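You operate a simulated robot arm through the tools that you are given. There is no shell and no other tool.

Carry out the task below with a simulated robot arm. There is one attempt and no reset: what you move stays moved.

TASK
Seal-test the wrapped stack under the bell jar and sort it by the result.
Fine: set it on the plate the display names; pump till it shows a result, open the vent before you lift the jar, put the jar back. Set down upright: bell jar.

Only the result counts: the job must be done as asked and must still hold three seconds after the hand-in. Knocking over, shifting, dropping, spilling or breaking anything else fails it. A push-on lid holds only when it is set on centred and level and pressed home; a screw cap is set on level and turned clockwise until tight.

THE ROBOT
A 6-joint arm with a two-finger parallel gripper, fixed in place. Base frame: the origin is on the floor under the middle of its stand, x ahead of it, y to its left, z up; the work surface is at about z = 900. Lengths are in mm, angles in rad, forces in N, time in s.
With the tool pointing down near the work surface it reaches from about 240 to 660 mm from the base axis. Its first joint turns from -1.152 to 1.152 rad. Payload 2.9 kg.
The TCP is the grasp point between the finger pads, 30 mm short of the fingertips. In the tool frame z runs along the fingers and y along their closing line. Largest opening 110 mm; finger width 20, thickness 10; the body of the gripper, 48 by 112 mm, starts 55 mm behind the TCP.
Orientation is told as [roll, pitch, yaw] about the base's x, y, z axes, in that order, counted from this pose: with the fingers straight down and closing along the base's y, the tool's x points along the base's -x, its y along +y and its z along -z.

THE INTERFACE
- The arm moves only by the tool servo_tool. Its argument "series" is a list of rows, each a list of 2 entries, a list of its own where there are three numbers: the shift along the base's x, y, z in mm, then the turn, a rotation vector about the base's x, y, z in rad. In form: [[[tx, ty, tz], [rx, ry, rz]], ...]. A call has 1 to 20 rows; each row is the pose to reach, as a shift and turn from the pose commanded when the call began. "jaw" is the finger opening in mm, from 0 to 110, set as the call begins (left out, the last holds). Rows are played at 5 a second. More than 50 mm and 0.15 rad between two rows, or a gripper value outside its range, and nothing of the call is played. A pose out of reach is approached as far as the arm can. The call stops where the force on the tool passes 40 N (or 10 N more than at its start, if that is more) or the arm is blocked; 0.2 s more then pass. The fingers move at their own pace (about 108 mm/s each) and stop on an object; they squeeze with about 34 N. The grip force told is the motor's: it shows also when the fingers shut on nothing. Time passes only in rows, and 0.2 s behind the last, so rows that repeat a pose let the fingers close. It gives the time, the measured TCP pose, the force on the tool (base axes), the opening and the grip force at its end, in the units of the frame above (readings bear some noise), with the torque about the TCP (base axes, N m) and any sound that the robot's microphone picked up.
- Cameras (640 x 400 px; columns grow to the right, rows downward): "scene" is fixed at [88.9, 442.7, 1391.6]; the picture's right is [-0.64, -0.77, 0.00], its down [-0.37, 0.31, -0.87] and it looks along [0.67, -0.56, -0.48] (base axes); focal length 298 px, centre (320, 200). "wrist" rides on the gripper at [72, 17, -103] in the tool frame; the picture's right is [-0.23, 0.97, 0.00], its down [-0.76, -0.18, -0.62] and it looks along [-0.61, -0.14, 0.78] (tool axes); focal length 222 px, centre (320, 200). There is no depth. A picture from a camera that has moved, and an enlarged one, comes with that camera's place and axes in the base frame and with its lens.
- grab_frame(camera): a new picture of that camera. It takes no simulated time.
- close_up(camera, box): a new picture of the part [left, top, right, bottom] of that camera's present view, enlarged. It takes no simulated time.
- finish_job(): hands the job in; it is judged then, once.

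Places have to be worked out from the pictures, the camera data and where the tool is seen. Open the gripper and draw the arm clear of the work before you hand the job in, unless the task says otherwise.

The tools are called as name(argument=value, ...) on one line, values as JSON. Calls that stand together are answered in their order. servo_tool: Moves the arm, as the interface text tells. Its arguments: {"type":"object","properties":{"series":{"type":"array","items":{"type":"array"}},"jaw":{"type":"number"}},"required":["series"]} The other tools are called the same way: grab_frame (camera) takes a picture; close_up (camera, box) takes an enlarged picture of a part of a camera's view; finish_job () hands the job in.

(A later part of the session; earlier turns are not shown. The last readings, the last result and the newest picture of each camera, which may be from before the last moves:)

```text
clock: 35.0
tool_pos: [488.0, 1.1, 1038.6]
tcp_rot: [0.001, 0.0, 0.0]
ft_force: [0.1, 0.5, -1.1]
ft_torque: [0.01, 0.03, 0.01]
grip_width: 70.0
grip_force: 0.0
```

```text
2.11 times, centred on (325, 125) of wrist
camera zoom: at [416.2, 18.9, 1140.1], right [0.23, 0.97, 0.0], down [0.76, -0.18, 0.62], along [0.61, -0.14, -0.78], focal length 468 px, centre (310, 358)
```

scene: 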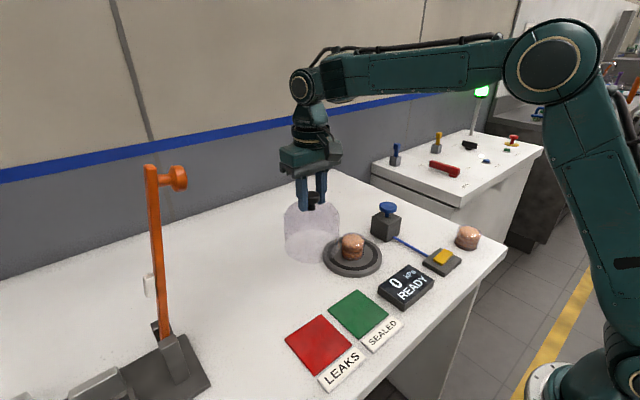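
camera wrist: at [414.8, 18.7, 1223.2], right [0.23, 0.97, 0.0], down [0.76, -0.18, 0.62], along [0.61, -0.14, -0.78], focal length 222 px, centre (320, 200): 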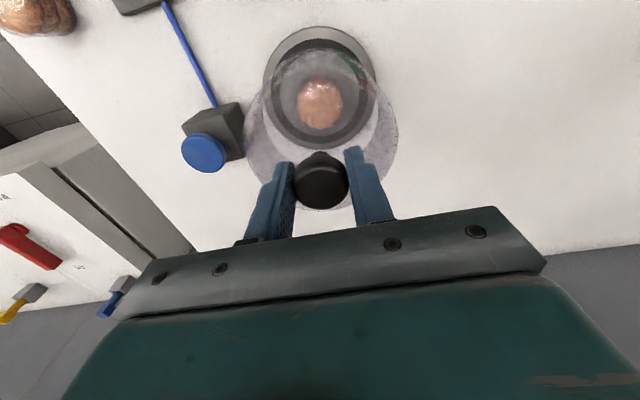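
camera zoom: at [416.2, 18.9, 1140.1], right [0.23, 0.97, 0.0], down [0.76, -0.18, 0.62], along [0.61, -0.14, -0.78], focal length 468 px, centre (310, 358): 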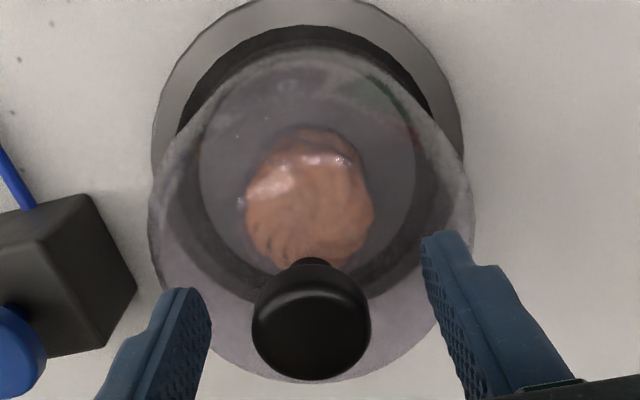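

The jar stands on the seal ring, well within its width, and the display still says READY. I rise clear and move over toward the blue knob and yellow tab to examine them.

servo_tool(series=[[[0, 0, 15], [0, 0, 0]], [[0, 0, 40], [0, 0, 0]], [[0, 0, 70], [0, 0, 0]], [[-20, -35, 90], [0, 0, 0]], [[-40, -70, 90], [0, 0, 0]], [[-60, -105, 90], [0, 0, 0]], [[-80, -140, 90], [0, 0, 0]], [[-80, -140, 90], [0, 0, 0]]], jaw=70)

grab_frame(camera="wrist")

close_up(camera="scene", box=[360, 190, 490, 300])

```text
clock: 36.8
tool_pos: [409.8, -138.6, 1128.2]
tcp_rot: [0.001, -0.002, 0.001]
ft_force: [-0.9, -0.4, 0.0]
ft_torque: [0.03, -0.04, 0.03]
grip_width: 70.0
grip_force: 0.1
```

```text
taken
camera wrist: at [338.0, -121.3, 1231.3], right [0.23, 0.97, 0.0], down [0.76, -0.18, 0.62], along [0.61, -0.14, -0.78], focal length 222 px, centre (320, 200)
```

wrist: 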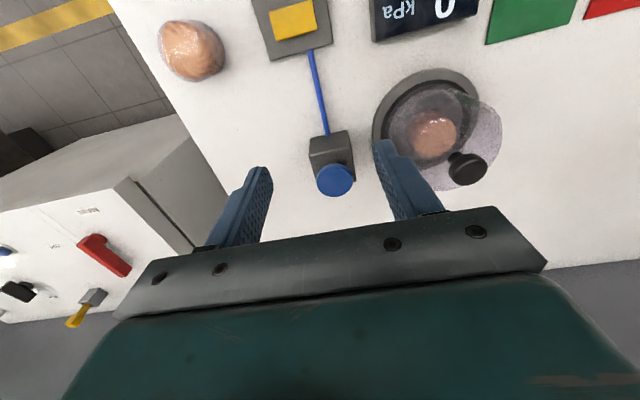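

```text
3.64 times, centred on (425, 245) of scene
camera zoom: at [88.9, 442.7, 1391.6], right [-0.64, -0.77, 0.0], down [-0.37, 0.31, -0.87], along [0.67, -0.56, -0.48], focal length 1082 px, centre (-62, 36)
```

zoom: 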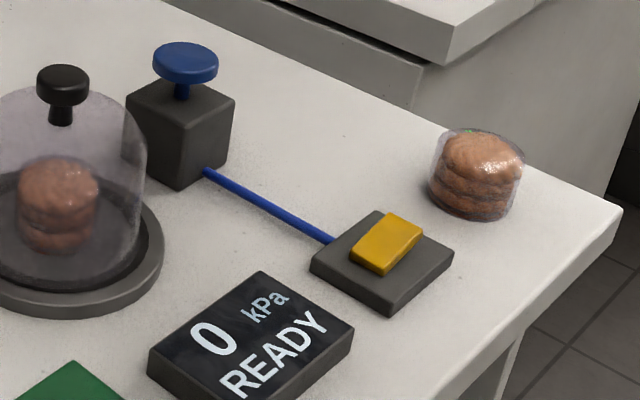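

I take sharp close-ups of the blue plunger box and the yellow tab.

close_up(camera="scene", box=[415, 235, 465, 285])

close_up(camera="scene", box=[362, 195, 412, 250])

close_up(camera="wrist", box=[240, 0, 340, 70])

close_up(camera="wrist", box=[280, 110, 380, 210])

```text
8.00 times, centred on (440, 260) of scene
camera zoom: at [88.9, 442.7, 1391.6], right [-0.64, -0.77, 0.0], down [-0.37, 0.31, -0.87], along [0.67, -0.56, -0.48], focal length 2380 px, centre (-640, -280)
```

zoom: 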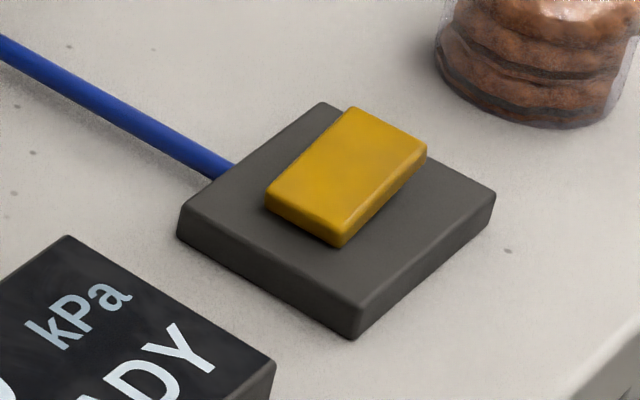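

```text
7.27 times, centred on (387, 222) of scene
camera zoom: at [88.9, 442.7, 1391.6], right [-0.64, -0.77, 0.0], down [-0.37, 0.31, -0.87], along [0.67, -0.56, -0.48], focal length 2164 px, centre (-167, 36)
```

zoom: 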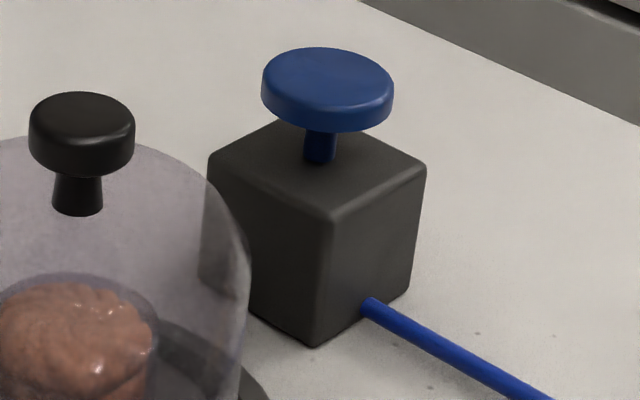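

```text
5.71 times, centred on (290, 35) of wrist
camera zoom: at [338.0, -121.3, 1231.3], right [0.23, 0.97, 0.0], down [0.76, -0.18, 0.62], along [0.61, -0.14, -0.78], focal length 1269 px, centre (491, 1143)
```

zoom: 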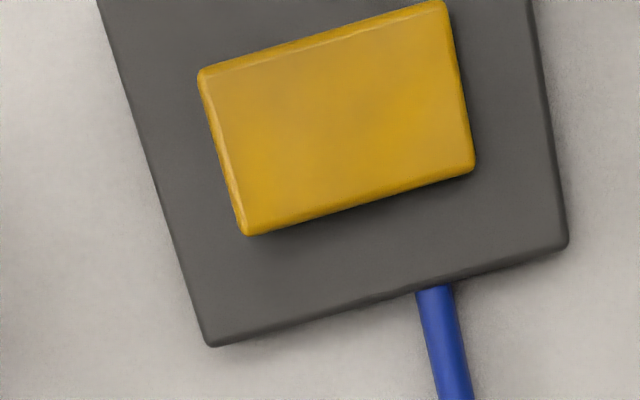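

```text
4.00 times, centred on (330, 160) of wrist
camera zoom: at [338.0, -121.3, 1231.3], right [0.23, 0.97, 0.0], down [0.76, -0.18, 0.62], along [0.61, -0.14, -0.78], focal length 888 px, centre (280, 360)
```

zoom: 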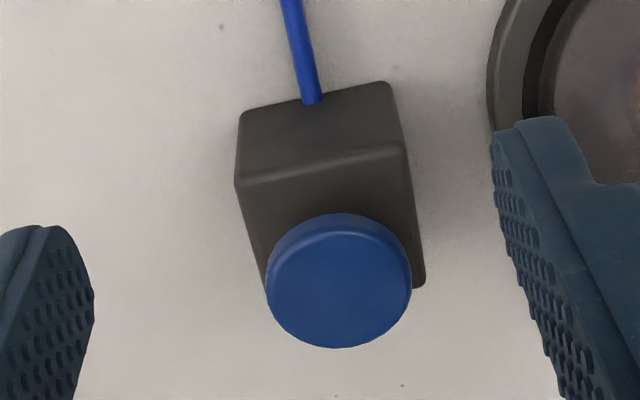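

The blue cap on its stem looks like a pump plunger (top near (497,-139.5), z≈991) and the yellow tab is a tilted rocker. I close the fingers, go above the blue cap and press it gently, reading the force.

servo_tool(series=[[[25, 0, -20], [0, 0, 0]], [[50, 0, -40], [0, 0, 0]], [[75, 0, -60], [0, 0, 0]], [[87, -1, -75], [0, 0, 0]], [[87, -1, -88], [0, 0, 0]], [[87, -1, -96], [0, 0, 0]], [[87, -1, -96], [0, 0, 0]]], jaw=0)

close_up(camera="scene", box=[340, 160, 440, 260])

close_up(camera="wrist", box=[220, 60, 420, 260])

```text
clock: 38.4
tool_pos: [495.9, -139.9, 1033.8]
tcp_rot: [0.0, 0.001, 0.0]
ft_force: [-0.8, -0.8, -0.5]
ft_torque: [0.02, -0.02, -0.03]
grip_width: 0.3
grip_force: 33.9
```

```text
4.00 times, centred on (390, 210) of scene
camera zoom: at [88.9, 442.7, 1391.6], right [-0.64, -0.77, 0.0], down [-0.37, 0.31, -0.87], along [0.67, -0.56, -0.48], focal length 1190 px, centre (40, 160)
```

zoom: 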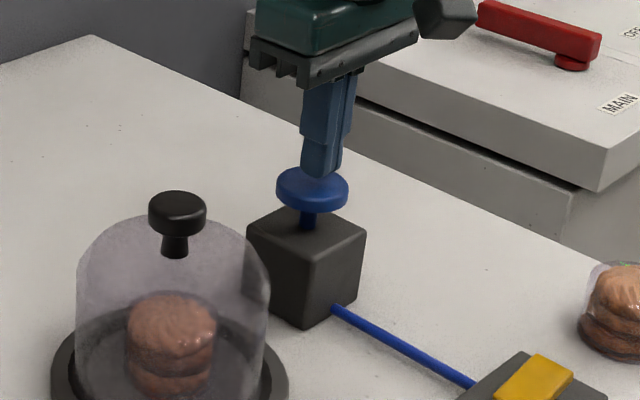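

```text
2.00 times, centred on (320, 160) of wrist
camera zoom: at [422.9, -121.9, 1136.2], right [0.23, 0.97, 0.0], down [0.76, -0.18, 0.62], along [0.61, -0.14, -0.78], focal length 444 px, centre (320, 280)
```

zoom: 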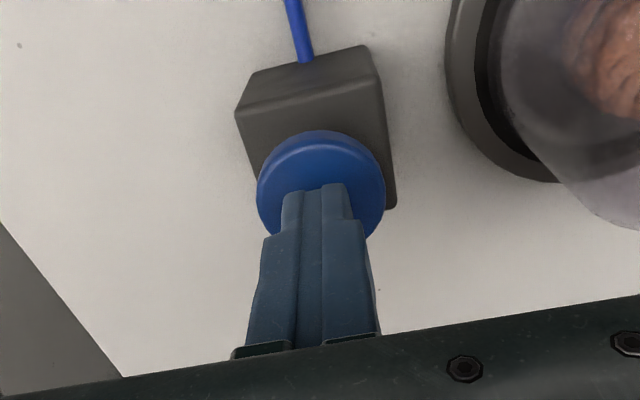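

Fingertips are centred about 12 mm above the blue cap. I lower to contact and press a few millimetres.

servo_tool(series=[[[0, 0, -5], [0, 0, 0]], [[0, 0, -9], [0, 0, 0]], [[0, 0, -11], [0, 0, 0]], [[0, 0, -13], [0, 0, 0]], [[0, 0, -15], [0, 0, 0]], [[0, 0, -17], [0, 0, 0]], [[0, 0, -18], [0, 0, 0]]], jaw=0)

close_up(camera="scene", box=[350, 180, 450, 310])

```text
clock: 40.0
tool_pos: [495.1, -140.0, 1014.0]
tcp_rot: [0.002, -0.002, -0.002]
ft_force: [-1.2, -1.7, 3.1]
ft_torque: [-0.02, 0.0, -0.03]
grip_width: 0.0
grip_force: 33.6
```

```text
3.08 times, centred on (400, 245) of scene
camera zoom: at [88.8, 442.7, 1391.6], right [-0.64, -0.77, 0.0], down [-0.37, 0.31, -0.87], along [0.67, -0.56, -0.48], focal length 916 px, centre (74, 62)
```

zoom: 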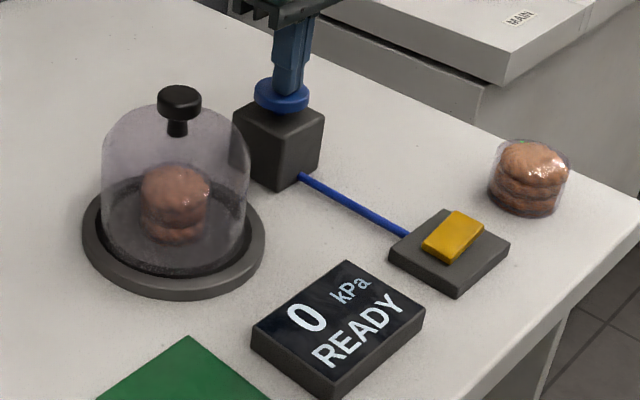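

The cap yields under a soft 3 N spring, so it is a plunger. I press further to find the end of its stroke.

servo_tool(series=[[[0, 0, -2], [0, 0, 0]], [[0, 0, -4], [0, 0, 0]], [[0, 0, -6], [0, 0, 0]], [[0, 0, -8], [0, 0, 0]], [[0, 0, -10], [0, 0, 0]], [[0, 0, -12], [0, 0, 0]]], jaw=0)

close_up(camera="scene", box=[350, 180, 450, 310])

```text
clock: 41.4
tool_pos: [494.6, -140.7, 1002.7]
tcp_rot: [-0.003, -0.005, 0.0]
ft_force: [-0.6, 6.0, 16.4]
ft_torque: [0.17, 0.02, -0.04]
grip_width: 0.0
grip_force: 33.7
heard: click
```

```text
3.08 times, centred on (400, 245) of scene
camera zoom: at [88.6, 443.0, 1391.6], right [-0.64, -0.77, 0.0], down [-0.37, 0.31, -0.87], along [0.67, -0.56, -0.48], focal length 916 px, centre (74, 62)
```

zoom: 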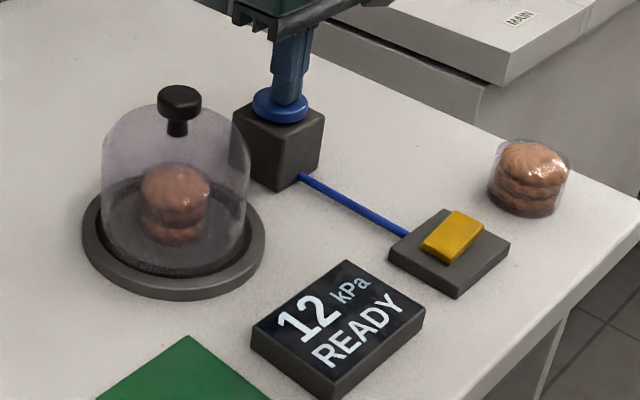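

A click, and the display now reads 12 kPa: blue is the pump. I do one full up-and-down stroke to see the increment.

servo_tool(series=[[[0, 0, 8], [0, 0, 0]], [[0, 0, 16], [0, 0, 0]], [[0, 0, 22], [0, 0, 0]], [[0, 0, 22], [0, 0, 0]], [[0, 0, 14], [0, 0, 0]], [[0, 0, 7], [0, 0, 0]], [[0, 0, 2], [0, 0, 0]], [[0, 0, 0], [0, 0, 0]], [[0, 0, 0], [0, 0, 0]]], jaw=0)

close_up(camera="scene", box=[350, 180, 450, 310])

```text
clock: 43.4
tool_pos: [495.2, -140.0, 1004.6]
tcp_rot: [-0.003, -0.003, 0.0]
ft_force: [-5.5, 3.0, 18.3]
ft_torque: [0.07, 0.09, -0.05]
grip_width: 0.0
grip_force: 34.3
heard: click
```

```text
3.08 times, centred on (400, 245) of scene
camera zoom: at [88.5, 442.9, 1391.6], right [-0.64, -0.77, 0.0], down [-0.37, 0.31, -0.87], along [0.67, -0.56, -0.48], focal length 916 px, centre (74, 62)
```

zoom: 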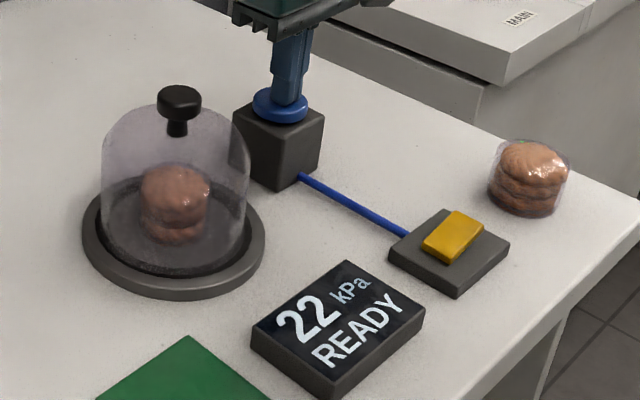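

22 kPa after the second stroke. I keep pumping, two strokes per call.

servo_tool(series=[[[0, 0, 10], [0, 0, 0]], [[0, 0, 20], [0, 0, 0]], [[0, 0, 22], [0, 0, 0]], [[0, 0, 14], [0, 0, 0]], [[0, 0, 6], [0, 0, 0]], [[0, 0, 1], [0, 0, 0]], [[0, 0, 0], [0, 0, 0]], [[0, 0, 10], [0, 0, 0]], [[0, 0, 20], [0, 0, 0]], [[0, 0, 22], [0, 0, 0]], [[0, 0, 14], [0, 0, 0]], [[0, 0, 6], [0, 0, 0]], [[0, 0, 1], [0, 0, 0]], [[0, 0, 0], [0, 0, 0]]], jaw=0)

close_up(camera="scene", box=[350, 180, 450, 310])

```text
clock: 46.4
tool_pos: [495.5, -140.9, 1004.9]
tcp_rot: [-0.002, -0.004, 0.0]
ft_force: [0.5, 1.3, 16.8]
ft_torque: [0.07, -0.03, 0.01]
grip_width: 0.1
grip_force: 34.2
heard: click, click
```

```text
3.08 times, centred on (400, 245) of scene
camera zoom: at [88.6, 442.8, 1391.6], right [-0.64, -0.77, 0.0], down [-0.37, 0.31, -0.87], along [0.67, -0.56, -0.48], focal length 916 px, centre (74, 62)
```

zoom: 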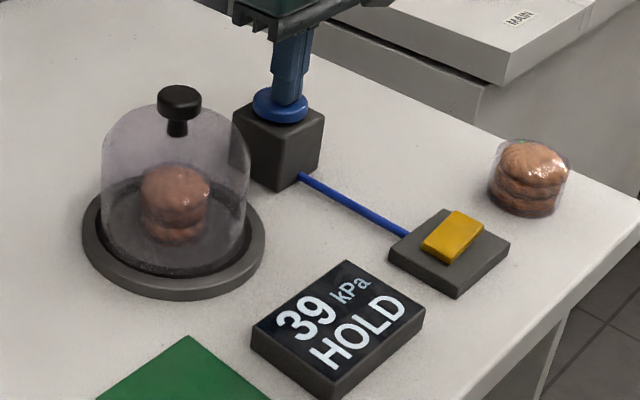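

The display says HOLD at 39 kPa, so the test is running. I wait, letting the plunger up gently, and watch the display.

servo_tool(series=[[[0, 0, 8], [0, 0, 0]], [[0, 0, 16], [0, 0, 0]], [[0, 0, 22], [0, 0, 0]], [[0, 0, 22], [0, 0, 0]], [[0, 0, 22], [0, 0, 0]]], jaw=0)

close_up(camera="scene", box=[350, 180, 450, 310])

```text
clock: 47.6
tool_pos: [495.3, -139.1, 1024.9]
tcp_rot: [0.0, 0.001, -0.002]
ft_force: [-1.0, -0.4, 1.3]
ft_torque: [0.0, 0.03, 0.03]
grip_width: 0.0
grip_force: 33.8
```

```text
3.08 times, centred on (400, 245) of scene
camera zoom: at [88.9, 442.7, 1391.6], right [-0.64, -0.77, 0.0], down [-0.37, 0.31, -0.87], along [0.67, -0.56, -0.48], focal length 916 px, centre (74, 62)
```

zoom: 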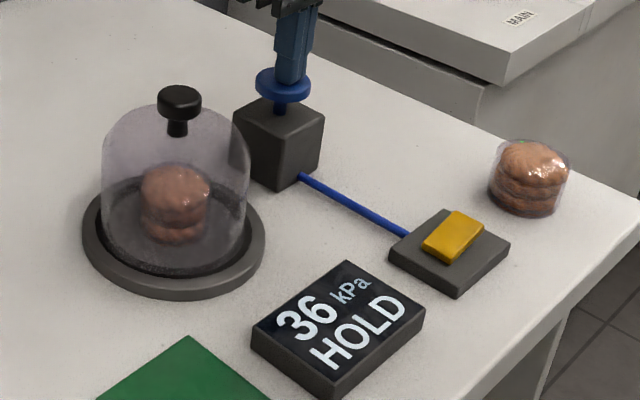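

Pressure has eased to 36 kPa and it still says HOLD. I give another stroke to keep the vacuum up.

servo_tool(series=[[[0, 0, -8], [0, 0, 0]], [[0, 0, -16], [0, 0, 0]], [[0, 0, -21], [0, 0, 0]], [[0, 0, -22], [0, 0, 0]], [[0, 0, -12], [0, 0, 0]], [[0, 0, -2], [0, 0, 0]], [[0, 0, 0], [0, 0, 0]]], jaw=0)

close_up(camera="scene", box=[350, 180, 450, 310])

```text
clock: 49.2
tool_pos: [494.7, -139.0, 1023.4]
tcp_rot: [-0.001, 0.001, 0.0]
ft_force: [0.2, 0.0, 0.5]
ft_torque: [0.02, -0.03, 0.01]
grip_width: 0.2
grip_force: 34.1
heard: click
```

```text
3.08 times, centred on (400, 245) of scene
camera zoom: at [88.9, 442.8, 1391.6], right [-0.64, -0.77, 0.0], down [-0.37, 0.31, -0.87], along [0.67, -0.56, -0.48], focal length 916 px, centre (74, 62)
```

zoom: 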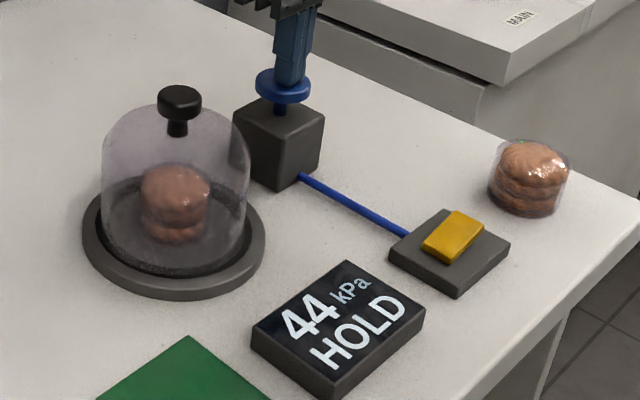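

44 kPa and still HOLD. I wait about a second and a half and look again.

servo_tool(series=[[[0, 0, 0], [0, 0, 0]], [[0, 0, 0], [0, 0, 0]], [[0, 0, 0], [0, 0, 0]], [[0, 0, 0], [0, 0, 0]], [[0, 0, 0], [0, 0, 0]], [[0, 0, 0], [0, 0, 0]]], jaw=0)

close_up(camera="scene", box=[350, 180, 450, 310])

```text
clock: 50.6
tool_pos: [493.8, -140.9, 1023.5]
tcp_rot: [0.001, 0.001, -0.001]
ft_force: [0.5, -0.9, 0.4]
ft_torque: [-0.02, 0.0, -0.04]
grip_width: 0.0
grip_force: 33.8
```

```text
3.08 times, centred on (400, 245) of scene
camera zoom: at [88.9, 442.7, 1391.6], right [-0.64, -0.77, 0.0], down [-0.37, 0.31, -0.87], along [0.67, -0.56, -0.48], focal length 916 px, centre (74, 62)
```

zoom: 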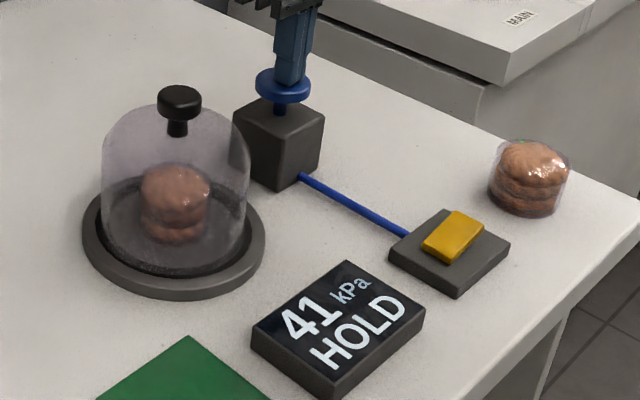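

41 kPa, still HOLD. I give two more strokes.

servo_tool(series=[[[0, 0, -8], [0, 0, 0]], [[0, 0, -16], [0, 0, 0]], [[0, 0, -20.5], [0, 0, 0]], [[0, 0, -21], [0, 0, 0]], [[0, 0, -12], [0, 0, 0]], [[0, 0, -2], [0, 0, 0]], [[0, 0, 0], [0, 0, 0]], [[0, 0, -8], [0, 0, 0]], [[0, 0, -16], [0, 0, 0]], [[0, 0, -20.5], [0, 0, 0]], [[0, 0, -21], [0, 0, 0]], [[0, 0, -12], [0, 0, 0]], [[0, 0, -2], [0, 0, 0]], [[0, 0, 0], [0, 0, 0]]], jaw=0)

close_up(camera="scene", box=[350, 180, 450, 310])

```text
clock: 53.6
tool_pos: [494.0, -138.7, 1023.0]
tcp_rot: [0.0, 0.0, 0.0]
ft_force: [0.1, 0.1, 0.9]
ft_torque: [-0.03, 0.0, -0.01]
grip_width: 0.0
grip_force: 33.9
heard: click, click
```

```text
3.08 times, centred on (400, 245) of scene
camera zoom: at [88.9, 442.7, 1391.6], right [-0.64, -0.77, 0.0], down [-0.37, 0.31, -0.87], along [0.67, -0.56, -0.48], focal length 916 px, centre (74, 62)
```

zoom: 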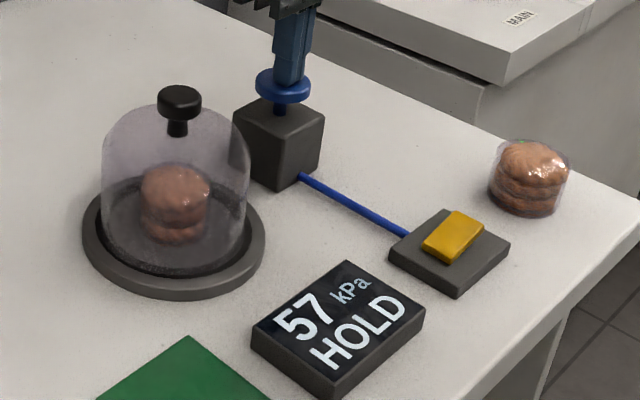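

57 kPa with HOLD; I now wait for the hold time to run without over-pumping.

servo_tool(series=[[[0, 0, 0], [0, 0, 0]], [[0, 0, 0], [0, 0, 0]], [[0, 0, 0], [0, 0, 0]], [[0, 0, 0], [0, 0, 0]], [[0, 0, 0], [0, 0, 0]], [[0, 0, 0], [0, 0, 0]], [[0, 0, 0], [0, 0, 0]], [[0, 0, 0], [0, 0, 0]], [[0, 0, 0], [0, 0, 0]], [[0, 0, 0], [0, 0, 0]]], jaw=0)

close_up(camera="scene", box=[350, 180, 450, 310])

```text
clock: 55.8
tool_pos: [495.5, -139.7, 1024.2]
tcp_rot: [0.001, 0.001, -0.001]
ft_force: [0.9, -0.1, 0.8]
ft_torque: [-0.04, -0.03, -0.01]
grip_width: 0.3
grip_force: 34.0
```

```text
3.08 times, centred on (400, 245) of scene
camera zoom: at [88.9, 442.7, 1391.6], right [-0.64, -0.77, 0.0], down [-0.37, 0.31, -0.87], along [0.67, -0.56, -0.48], focal length 916 px, centre (74, 62)
```

zoom: 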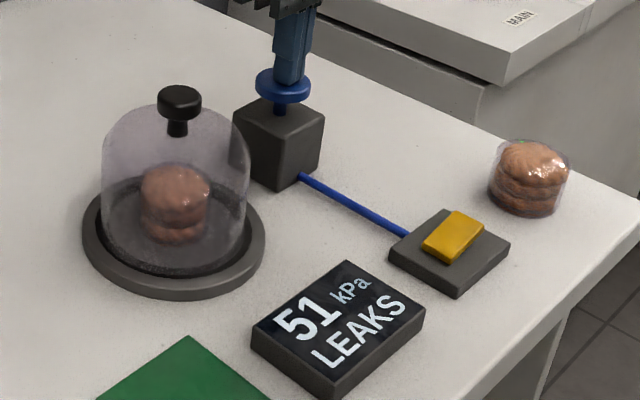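

The display shows a result: LEAKS. Next I vent: I rise off the pump and move to view the yellow rocker.

servo_tool(series=[[[0, 0, 20], [0, 0, 0]], [[0, 0, 50], [0, 0, 0]], [[-40, -2, 65], [0, 0, 0]], [[-85, -4, 65], [0, 0, 0]], [[-130, -6, 55], [0, 0, 0]], [[-165, -8, 35], [0, 0, 0]], [[-185, -8, 15], [0, 0, 0]], [[-190, -8, 0], [0, 0, 0]], [[-190, -8, 0], [0, 0, 0]]], jaw=0)

grab_frame(camera="wrist")

close_up(camera="scene", box=[390, 210, 480, 300])

```text
clock: 57.8
tool_pos: [306.7, -146.6, 1022.3]
tcp_rot: [0.001, 0.0, 0.0]
ft_force: [-0.2, -0.2, -0.5]
ft_torque: [-0.02, 0.0, 0.03]
grip_width: 0.0
grip_force: 33.8
```

```text
taken
camera wrist: at [233.9, -128.7, 1124.5], right [0.23, 0.97, 0.0], down [0.76, -0.18, 0.62], along [0.61, -0.14, -0.78], focal length 222 px, centre (320, 200)
```

wrist: 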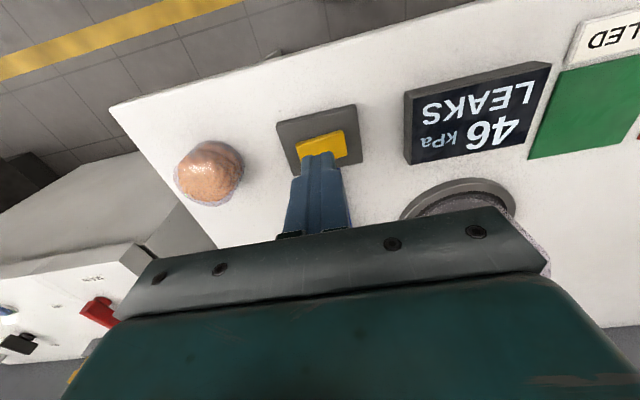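

```text
4.44 times, centred on (435, 255) of scene
camera zoom: at [88.9, 442.7, 1391.6], right [-0.64, -0.77, 0.0], down [-0.37, 0.31, -0.87], along [0.67, -0.56, -0.48], focal length 1322 px, centre (-191, -44)
```

zoom: 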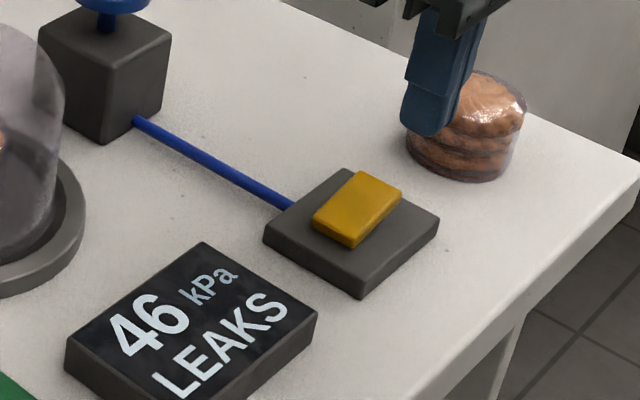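

Pressure is falling slowly by leakage (46 kPa); the rocker spans about x 318–342, y −172…−126 with its −y end raised. I go above the raised end at (330,−165) and look.

servo_tool(series=[[[12, -10, 0], [0, 0, 0]], [[23.3, -18.5, -10], [0, 0, 0]], [[23.3, -18.5, -30], [0, 0, 0]], [[23.3, -18.5, -45], [0, 0, 0]], [[23.3, -18.5, -52], [0, 0, 0]], [[23.3, -18.5, -52], [0, 0, 0]]], jaw=0)

close_up(camera="wrist", box=[220, 60, 420, 260])

close_up(camera="scene", box=[400, 220, 480, 300])

```text
clock: 59.2
tool_pos: [327.2, -165.6, 970.8]
tcp_rot: [0.0, 0.0, 0.001]
ft_force: [0.2, 0.1, -0.3]
ft_torque: [-0.01, 0.0, -0.01]
grip_width: 0.0
grip_force: 33.6
```

```text
2.00 times, centred on (320, 160) of wrist
camera zoom: at [255.8, -148.5, 1073.6], right [0.23, 0.97, 0.0], down [0.76, -0.18, 0.62], along [0.61, -0.14, -0.78], focal length 444 px, centre (320, 280)
```

zoom: 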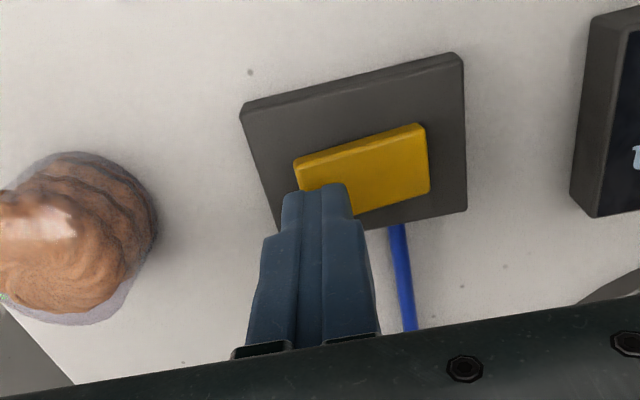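

```text
5.00 times, centred on (440, 260) of scene
camera zoom: at [88.9, 442.7, 1391.6], right [-0.64, -0.77, 0.0], down [-0.37, 0.31, -0.87], along [0.67, -0.56, -0.48], focal length 1488 px, centre (-280, -100)
```

zoom: 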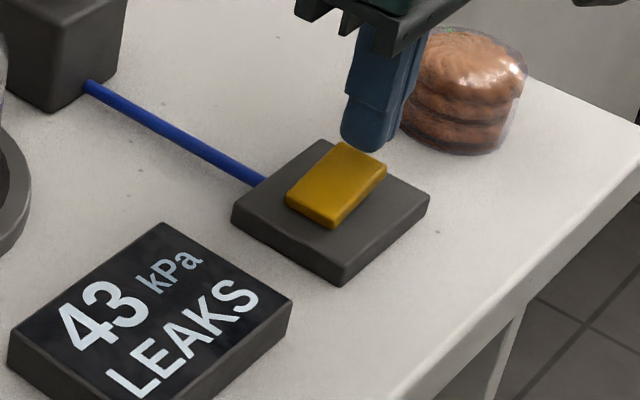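

The fingertips are above the raised end of the yellow rocker. I press down in small steps.

servo_tool(series=[[[1.5, 0.5, -4], [0, 0, 0]], [[1.5, 0.5, -8], [0, 0, 0]], [[1.5, 0.5, -11], [0, 0, 0]], [[1.5, 0.5, -13], [0, 0, 0]], [[1.5, 0.5, -15], [0, 0, 0]], [[1.5, 0.5, -17], [0, 0, 0]], [[1.5, 0.5, -18], [0, 0, 0]]], jaw=0)

close_up(camera="scene", box=[400, 220, 480, 300])

```text
clock: 60.8
tool_pos: [330.1, -166.6, 955.3]
tcp_rot: [-0.002, -0.003, 0.001]
ft_force: [-9.5, 2.4, 33.6]
ft_torque: [0.37, 0.24, 0.07]
grip_width: 0.1
grip_force: 33.5
```

```text
5.00 times, centred on (440, 260) of scene
camera zoom: at [88.3, 442.9, 1391.6], right [-0.64, -0.77, 0.0], down [-0.37, 0.31, -0.87], along [0.67, -0.56, -0.48], focal length 1488 px, centre (-280, -100)
```

zoom: 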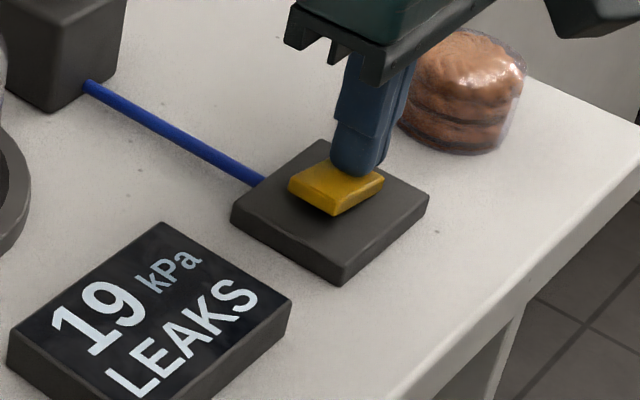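

The rocker tipped and pressure is dropping fast (19 kPa). I ease the force slightly and hold while it empties.

servo_tool(series=[[[0, 0, 1], [0, 0, 0]], [[0, 0, 1], [0, 0, 0]], [[0, 0, 1], [0, 0, 0]], [[0, 0, 1], [0, 0, 0]], [[0, 0, 1], [0, 0, 0]], [[0, 0, 1], [0, 0, 0]]], jaw=0)

close_up(camera="scene", box=[400, 220, 480, 300])

```text
clock: 62.2
tool_pos: [330.2, -166.3, 955.9]
tcp_rot: [-0.002, -0.003, -0.002]
ft_force: [-3.9, 1.4, 32.9]
ft_torque: [0.34, 0.16, 0.04]
grip_width: 0.0
grip_force: 34.3
```

```text
5.00 times, centred on (440, 260) of scene
camera zoom: at [88.4, 442.9, 1391.6], right [-0.64, -0.77, 0.0], down [-0.37, 0.31, -0.87], along [0.67, -0.56, -0.48], focal length 1488 px, centre (-280, -100)
```

zoom: 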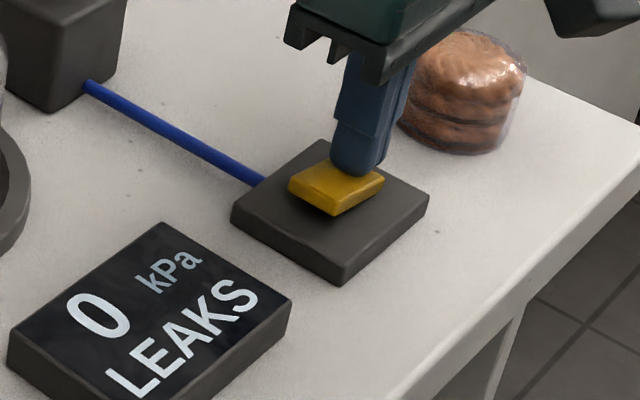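

0 kPa: the chamber is vented, still showing LEAKS. I withdraw upward and go over the jar knob.

servo_tool(series=[[[0, 0, 15], [0, 0, 0]], [[0, 0, 50], [0, 0, 0]], [[0, 0, 95], [0, 0, 0]], [[0, 5, 140], [0, 0, 0]], [[30, 40, 150], [0, 0, 0]], [[60, 75, 150], [0, 0, 0]], [[90, 110, 150], [0, 0, 0]], [[120, 140, 150], [0, 0, 0]], [[145, 158, 150], [0, 0, 0]], [[158, 166.5, 145], [0, 0, 0]], [[158, 166.5, 140], [0, 0, 0]]], jaw=0)

servo_tool(series=[[[0, 0, 0], [0, 0, 0]], [[0, 0, 0], [0, 0, 0]], [[0, 0, -5], [0, 0, 0]]], jaw=70)

grab_frame(camera="scene")

close_up(camera="wrist", box=[220, 60, 420, 260])

```text
clock: 64.6
tool_pos: [488.5, 1.0, 1094.5]
tcp_rot: [0.001, 0.0, 0.0]
ft_force: [-0.2, -0.2, 0.0]
ft_torque: [0.02, -0.01, -0.05]
grip_width: 0.2
grip_force: 33.9
```

```text
clock: 65.4
tool_pos: [486.8, 1.2, 1089.8]
tcp_rot: [0.001, 0.0, 0.0]
ft_force: [-0.3, 1.0, -0.5]
ft_torque: [0.01, 0.0, 0.01]
grip_width: 69.8
grip_force: 0.0
```

```text
taken
```

scene: 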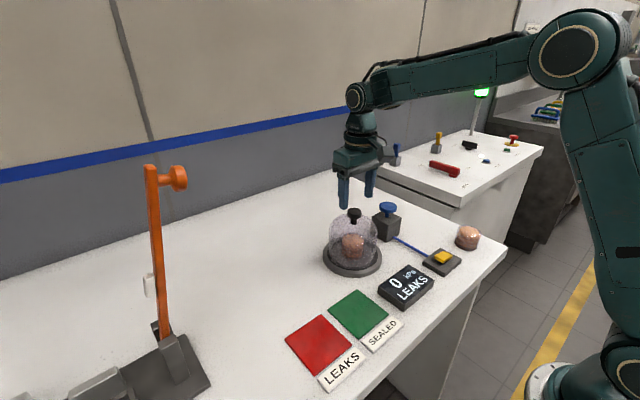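

```text
2.00 times, centred on (320, 160) of wrist
camera zoom: at [415.5, 18.1, 1191.5], right [0.23, 0.97, 0.0], down [0.76, -0.18, 0.62], along [0.61, -0.14, -0.78], focal length 444 px, centre (320, 280)
```

zoom: 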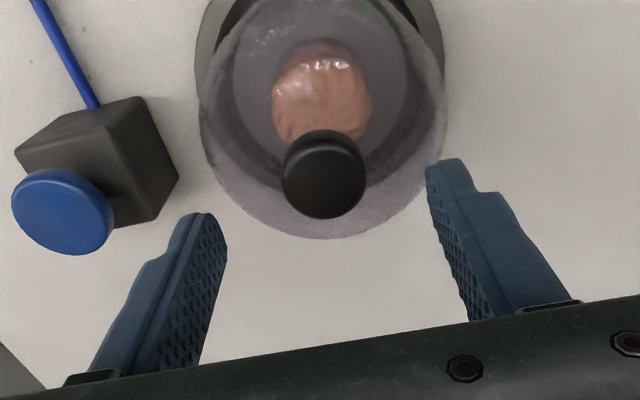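

The knob is at about (488,2), centred between the fingers; display still LEAKS at 0 kPa. I lower to the former gripping height relative to the knob (about z 1040) and close.

servo_tool(series=[[[0.5, 0.5, -15], [0, 0, 0]], [[0.5, 0.5, -30], [0, 0, 0]], [[0.5, 0.5, -40], [0, 0, 0]], [[0.5, 0.5, -46], [0, 0, 0]], [[0.5, 0.5, -49.5], [0, 0, 0]], [[0.5, 0.5, -49.5], [0, 0, 0]]], jaw=70)

servo_tool(series=[[[0, 0, 0], [0, 0, 0]], [[0, 0, 0], [0, 0, 0]], [[0, 0, 0], [0, 0, 0]], [[0, 0, 0], [0, 0, 0]]], jaw=0)

close_up(camera="scene", box=[300, 190, 410, 300])

close_up(camera="wrist", box=[230, 60, 420, 260])

```text
clock: 66.8
tool_pos: [489.0, 1.0, 1040.2]
tcp_rot: [-0.001, 0.0, -0.001]
ft_force: [-0.5, 0.3, 0.4]
ft_torque: [0.01, 0.01, -0.04]
grip_width: 70.1
grip_force: 0.0
```

```text
clock: 67.8
tool_pos: [489.3, 0.8, 1040.6]
tcp_rot: [0.001, 0.0, 0.0]
ft_force: [0.6, -0.6, 0.4]
ft_torque: [0.05, -0.03, 0.01]
grip_width: 33.3
grip_force: 34.0
```

```text
3.64 times, centred on (355, 245) of scene
camera zoom: at [88.9, 442.7, 1391.6], right [-0.64, -0.77, 0.0], down [-0.37, 0.31, -0.87], along [0.67, -0.56, -0.48], focal length 1082 px, centre (193, 36)
```

zoom: 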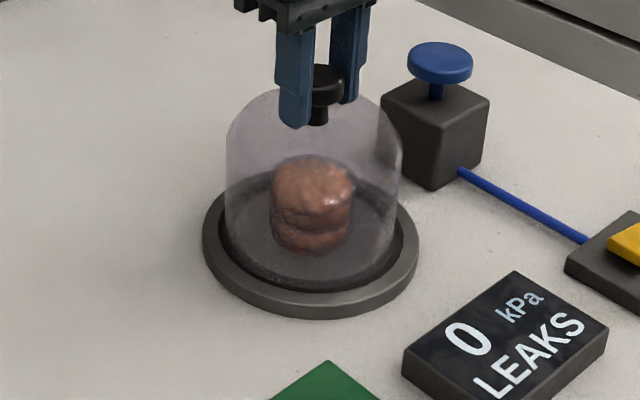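

```text
2.00 times, centred on (325, 160) of wrist
camera zoom: at [416.5, 18.5, 1142.3], right [0.23, 0.97, 0.0], down [0.76, -0.18, 0.62], along [0.61, -0.14, -0.78], focal length 444 px, centre (310, 280)
```

zoom: 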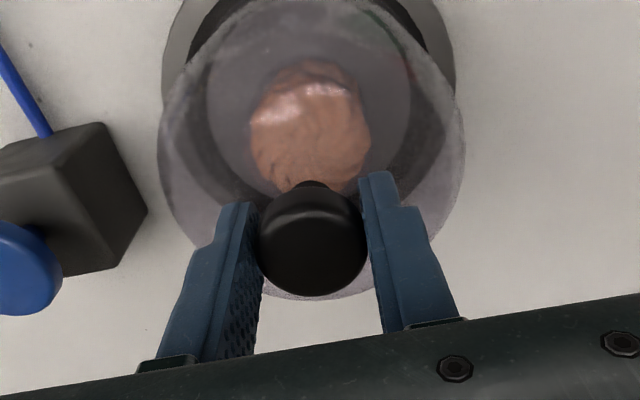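

Gripped at 33 mm. I lift slowly in small steps as before, then check that the jar follows.

servo_tool(series=[[[0, 0, 0.5], [0, 0, 0]], [[0, 0, 1], [0, 0, 0]], [[0, 0, 1.5], [0, 0, 0]], [[0, 0, 2], [0, 0, 0]], [[0, 0, 3], [0, 0, 0]], [[0, 0, 4], [0, 0, 0]], [[0, 0, 5], [0, 0, 0]], [[0, 0, 6.5], [0, 0, 0]], [[0, 0, 8], [0, 0, 0]], [[0, 0, 10], [0, 0, 0]], [[0, 0, 10], [0, 0, 0]]])

close_up(camera="scene", box=[300, 190, 410, 300])

close_up(camera="wrist", box=[230, 60, 420, 260])

```text
clock: 70.2
tool_pos: [488.7, 0.3, 1050.5]
tcp_rot: [0.0, 0.0, 0.0]
ft_force: [-0.4, -0.4, -1.5]
ft_torque: [-0.01, 0.05, 0.0]
grip_width: 33.1
grip_force: 33.8
```

```text
3.64 times, centred on (355, 245) of scene
camera zoom: at [88.9, 442.7, 1391.6], right [-0.64, -0.77, 0.0], down [-0.37, 0.31, -0.87], along [0.67, -0.56, -0.48], focal length 1082 px, centre (193, 36)
```

zoom: 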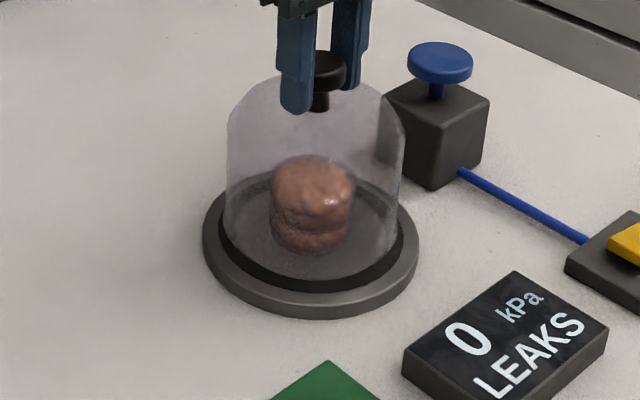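

```text
2.00 times, centred on (325, 160) of wrist
camera zoom: at [416.3, 18.0, 1152.5], right [0.23, 0.97, 0.0], down [0.76, -0.18, 0.62], along [0.61, -0.14, -0.78], focal length 444 px, centre (310, 280)
```

zoom: 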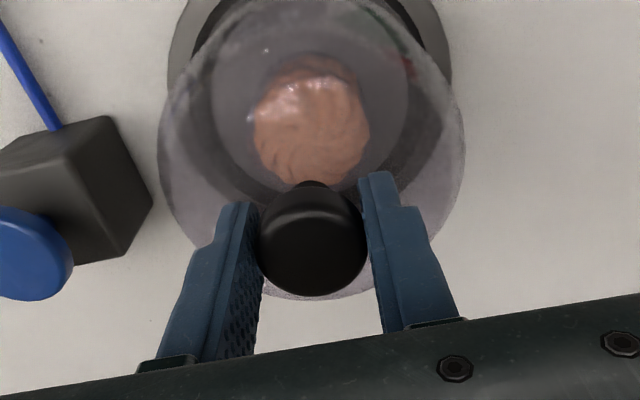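

The jar rises freely and stays level. I lift it another 70 mm slowly.

servo_tool(series=[[[0, 0, 2], [0, 0, 0]], [[0, 0, 5], [0, 0, 0]], [[0, 0, 9], [0, 0, 0]], [[0, 0, 13], [0, 0, 0]], [[0, 0, 17], [0, 0, 0]], [[0, 0, 21], [0, 0, 0]], [[0, 0, 25], [0, 0, 0]], [[0, 0, 29], [0, 0, 0]], [[0, 0, 33], [0, 0, 0]], [[0, 0, 37], [0, 0, 0]], [[0, 0, 41], [0, 0, 0]], [[0, 0, 45], [0, 0, 0]], [[0, 0, 49], [0, 0, 0]], [[0, 0, 53], [0, 0, 0]], [[0, 0, 57], [0, 0, 0]], [[0, 0, 61], [0, 0, 0]], [[0, 0, 65], [0, 0, 0]], [[0, 0, 68], [0, 0, 0]], [[0, 0, 70], [0, 0, 0]], [[0, 0, 70], [0, 0, 0]]])

close_up(camera="scene", box=[290, 160, 430, 300])

```text
clock: 74.4
tool_pos: [488.5, 0.8, 1120.6]
tcp_rot: [-0.002, 0.001, 0.0]
ft_force: [0.3, 0.6, -1.7]
ft_torque: [0.03, 0.0, 0.01]
grip_width: 33.4
grip_force: 33.6
```

```text
2.86 times, centred on (360, 230) of scene
camera zoom: at [88.9, 442.7, 1391.6], right [-0.64, -0.77, 0.0], down [-0.37, 0.31, -0.87], along [0.67, -0.56, -0.48], focal length 850 px, centre (206, 114)
```

zoom: 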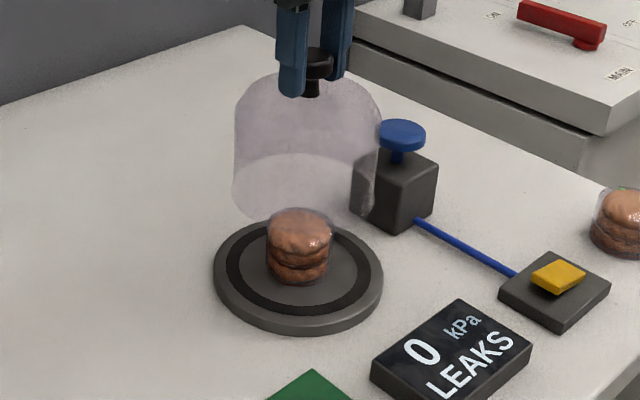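

The jar is clear of the stack, and the vent stays open. I carry it back to its original spot at (497,160).

servo_tool(series=[[[0.1, 2, 0], [0, 0, 0]], [[0.3, 6, 0], [0, 0, 0]], [[0.7, 13, 0], [0, 0, 0]], [[1.1, 21, 0], [0, 0, 0]], [[1.6, 30, 0], [0, 0, 0]], [[2.1, 39, 0], [0, 0, 0]], [[2.6, 48, 0], [0, 0, 0]], [[3, 57, 0], [0, 0, 0]], [[3.5, 66, 0], [0, 0, 0]], [[4, 75, 0], [0, 0, 0]], [[4.5, 84, 0], [0, 0, 0]], [[5, 93, 0], [0, 0, 0]], [[5.5, 102, 0], [0, 0, 0]], [[6, 111, 0], [0, 0, 0]], [[6.5, 120, 0], [0, 0, 0]], [[7, 129, 0], [0, 0, 0]], [[7.5, 138, 0], [0, 0, 0]], [[8, 147, 0], [0, 0, 0]], [[8.3, 155, 0], [0, 0, 0]], [[8.5, 159, 0], [0, 0, 0]]])

servo_tool(series=[[[0, 0, -2], [0, 0, 0]], [[0, 0, -6], [0, 0, 0]], [[0, 0, -11], [0, 0, 0]], [[0, 0, -16], [0, 0, 0]], [[0, 0, -21], [0, 0, 0]], [[0, 0, -26], [0, 0, 0]], [[0, 0, -31], [0, 0, 0]], [[0, 0, -36], [0, 0, 0]], [[0, 0, -41], [0, 0, 0]], [[0, 0, -46], [0, 0, 0]], [[0, 0, -51], [0, 0, 0]], [[0, 0, -56], [0, 0, 0]], [[0, 0, -61], [0, 0, 0]], [[0, 0, -66], [0, 0, 0]], [[0, 0, -71], [0, 0, 0]], [[0, 0, -76], [0, 0, 0]], [[0, 0, -80], [0, 0, 0]], [[0, 0, -83], [0, 0, 0]], [[0, 0, -83], [0, 0, 0]]])

close_up(camera="scene", box=[240, 190, 370, 320])

close_up(camera="wrist", box=[230, 30, 420, 220])

```text
clock: 78.6
tool_pos: [497.5, 158.8, 1120.6]
tcp_rot: [0.001, 0.0, -0.002]
ft_force: [-0.5, 0.0, -1.6]
ft_torque: [0.0, 0.01, 0.01]
grip_width: 33.4
grip_force: 33.8
```

```text
clock: 82.6
tool_pos: [496.9, 160.7, 1037.6]
tcp_rot: [0.002, 0.0, 0.0]
ft_force: [0.5, -0.2, -2.4]
ft_torque: [0.0, -0.04, 0.0]
grip_width: 33.5
grip_force: 33.9
```

```text
3.08 times, centred on (305, 255) of scene
camera zoom: at [88.9, 442.7, 1391.6], right [-0.64, -0.77, 0.0], down [-0.37, 0.31, -0.87], along [0.67, -0.56, -0.48], focal length 916 px, centre (366, 31)
```

zoom: 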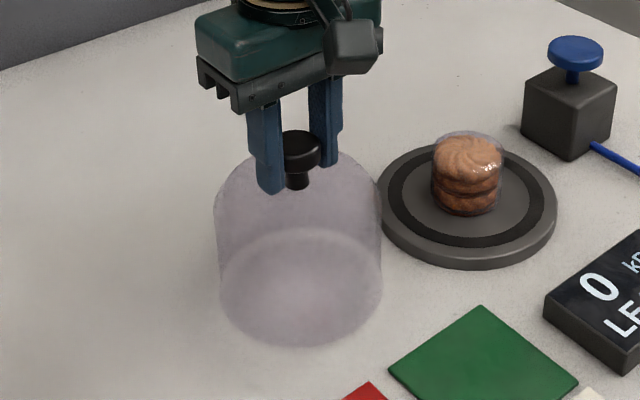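

```text
2.11 times, centred on (325, 125) of wrist
camera zoom: at [424.7, 177.5, 1139.3], right [0.23, 0.97, 0.0], down [0.76, -0.18, 0.62], along [0.61, -0.14, -0.78], focal length 468 px, centre (310, 358)
```

zoom: 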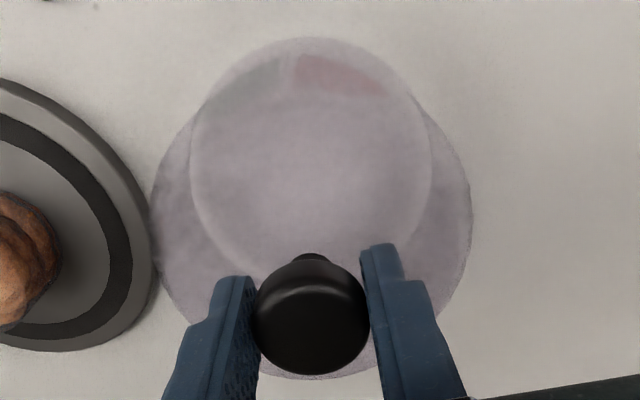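

The jar hangs about 10 mm above its former place. I lower gently to contact with the table.

servo_tool(series=[[[0, 0, -2], [0, 0, 0]], [[0, 0, -4], [0, 0, 0]], [[0, 0, -6], [0, 0, 0]], [[0, 0, -7], [0, 0, 0]], [[0, 0, -8], [0, 0, 0]], [[0, 0, -8.7], [0, 0, 0]], [[0, 0, -8.7], [0, 0, 0]]])

```text
clock: 84.2
tool_pos: [496.1, 160.0, 1029.0]
tcp_rot: [-0.001, -0.001, 0.0]
ft_force: [0.7, 0.8, -2.8]
ft_torque: [0.02, 0.01, 0.0]
grip_width: 33.4
grip_force: 33.8
```

Still hanging (−2.8 N) at z 1029. I continue down in sub-millimetre steps.

servo_tool(series=[[[0, 0, -0.6], [0, 0, 0]], [[0, 0, -1.2], [0, 0, 0]], [[0, 0, -1.8], [0, 0, 0]], [[0, 0, -1.8], [0, 0, 0]]])

```text
clock: 85.2
tool_pos: [496.9, 160.0, 1029.0]
tcp_rot: [-0.001, 0.001, -0.001]
ft_force: [-3.4, 0.8, 8.0]
ft_torque: [0.18, 0.41, -0.01]
grip_width: 33.3
grip_force: 33.4
```

Contact: +8 N, the jar's rim is on the table. I open the fingers and check that it stands upright.

servo_tool(series=[[[0, 0, 0], [0, 0, 0]], [[0, 0, 0], [0, 0, 0]], [[0, 0, 0], [0, 0, 0]], [[0, 0, 0], [0, 0, 0]]], jaw=80)

close_up(camera="scene", box=[240, 190, 370, 320])

close_up(camera="wrist", box=[230, 30, 420, 220])

```text
clock: 86.2
tool_pos: [497.0, 160.5, 1027.5]
tcp_rot: [0.0, -0.001, 0.0]
ft_force: [-0.2, -0.1, 0.1]
ft_torque: [0.02, 0.02, -0.04]
grip_width: 79.9
grip_force: 0.1
```

```text
3.08 times, centred on (305, 255) of scene
camera zoom: at [88.9, 442.7, 1391.6], right [-0.64, -0.77, 0.0], down [-0.37, 0.31, -0.87], along [0.67, -0.56, -0.48], focal length 916 px, centre (366, 31)
```

zoom: 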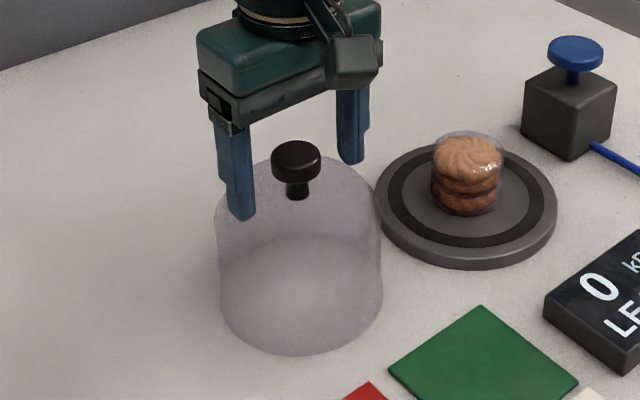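

```text
2.11 times, centred on (325, 125) of wrist
camera zoom: at [424.8, 177.4, 1129.8], right [0.23, 0.97, 0.0], down [0.76, -0.18, 0.62], along [0.61, -0.14, -0.78], focal length 468 px, centre (310, 358)
```

zoom: 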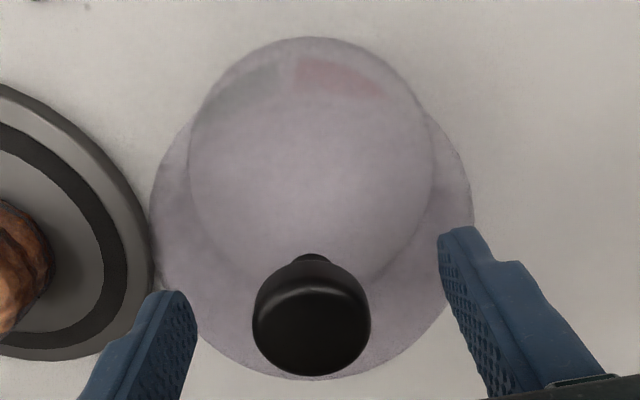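

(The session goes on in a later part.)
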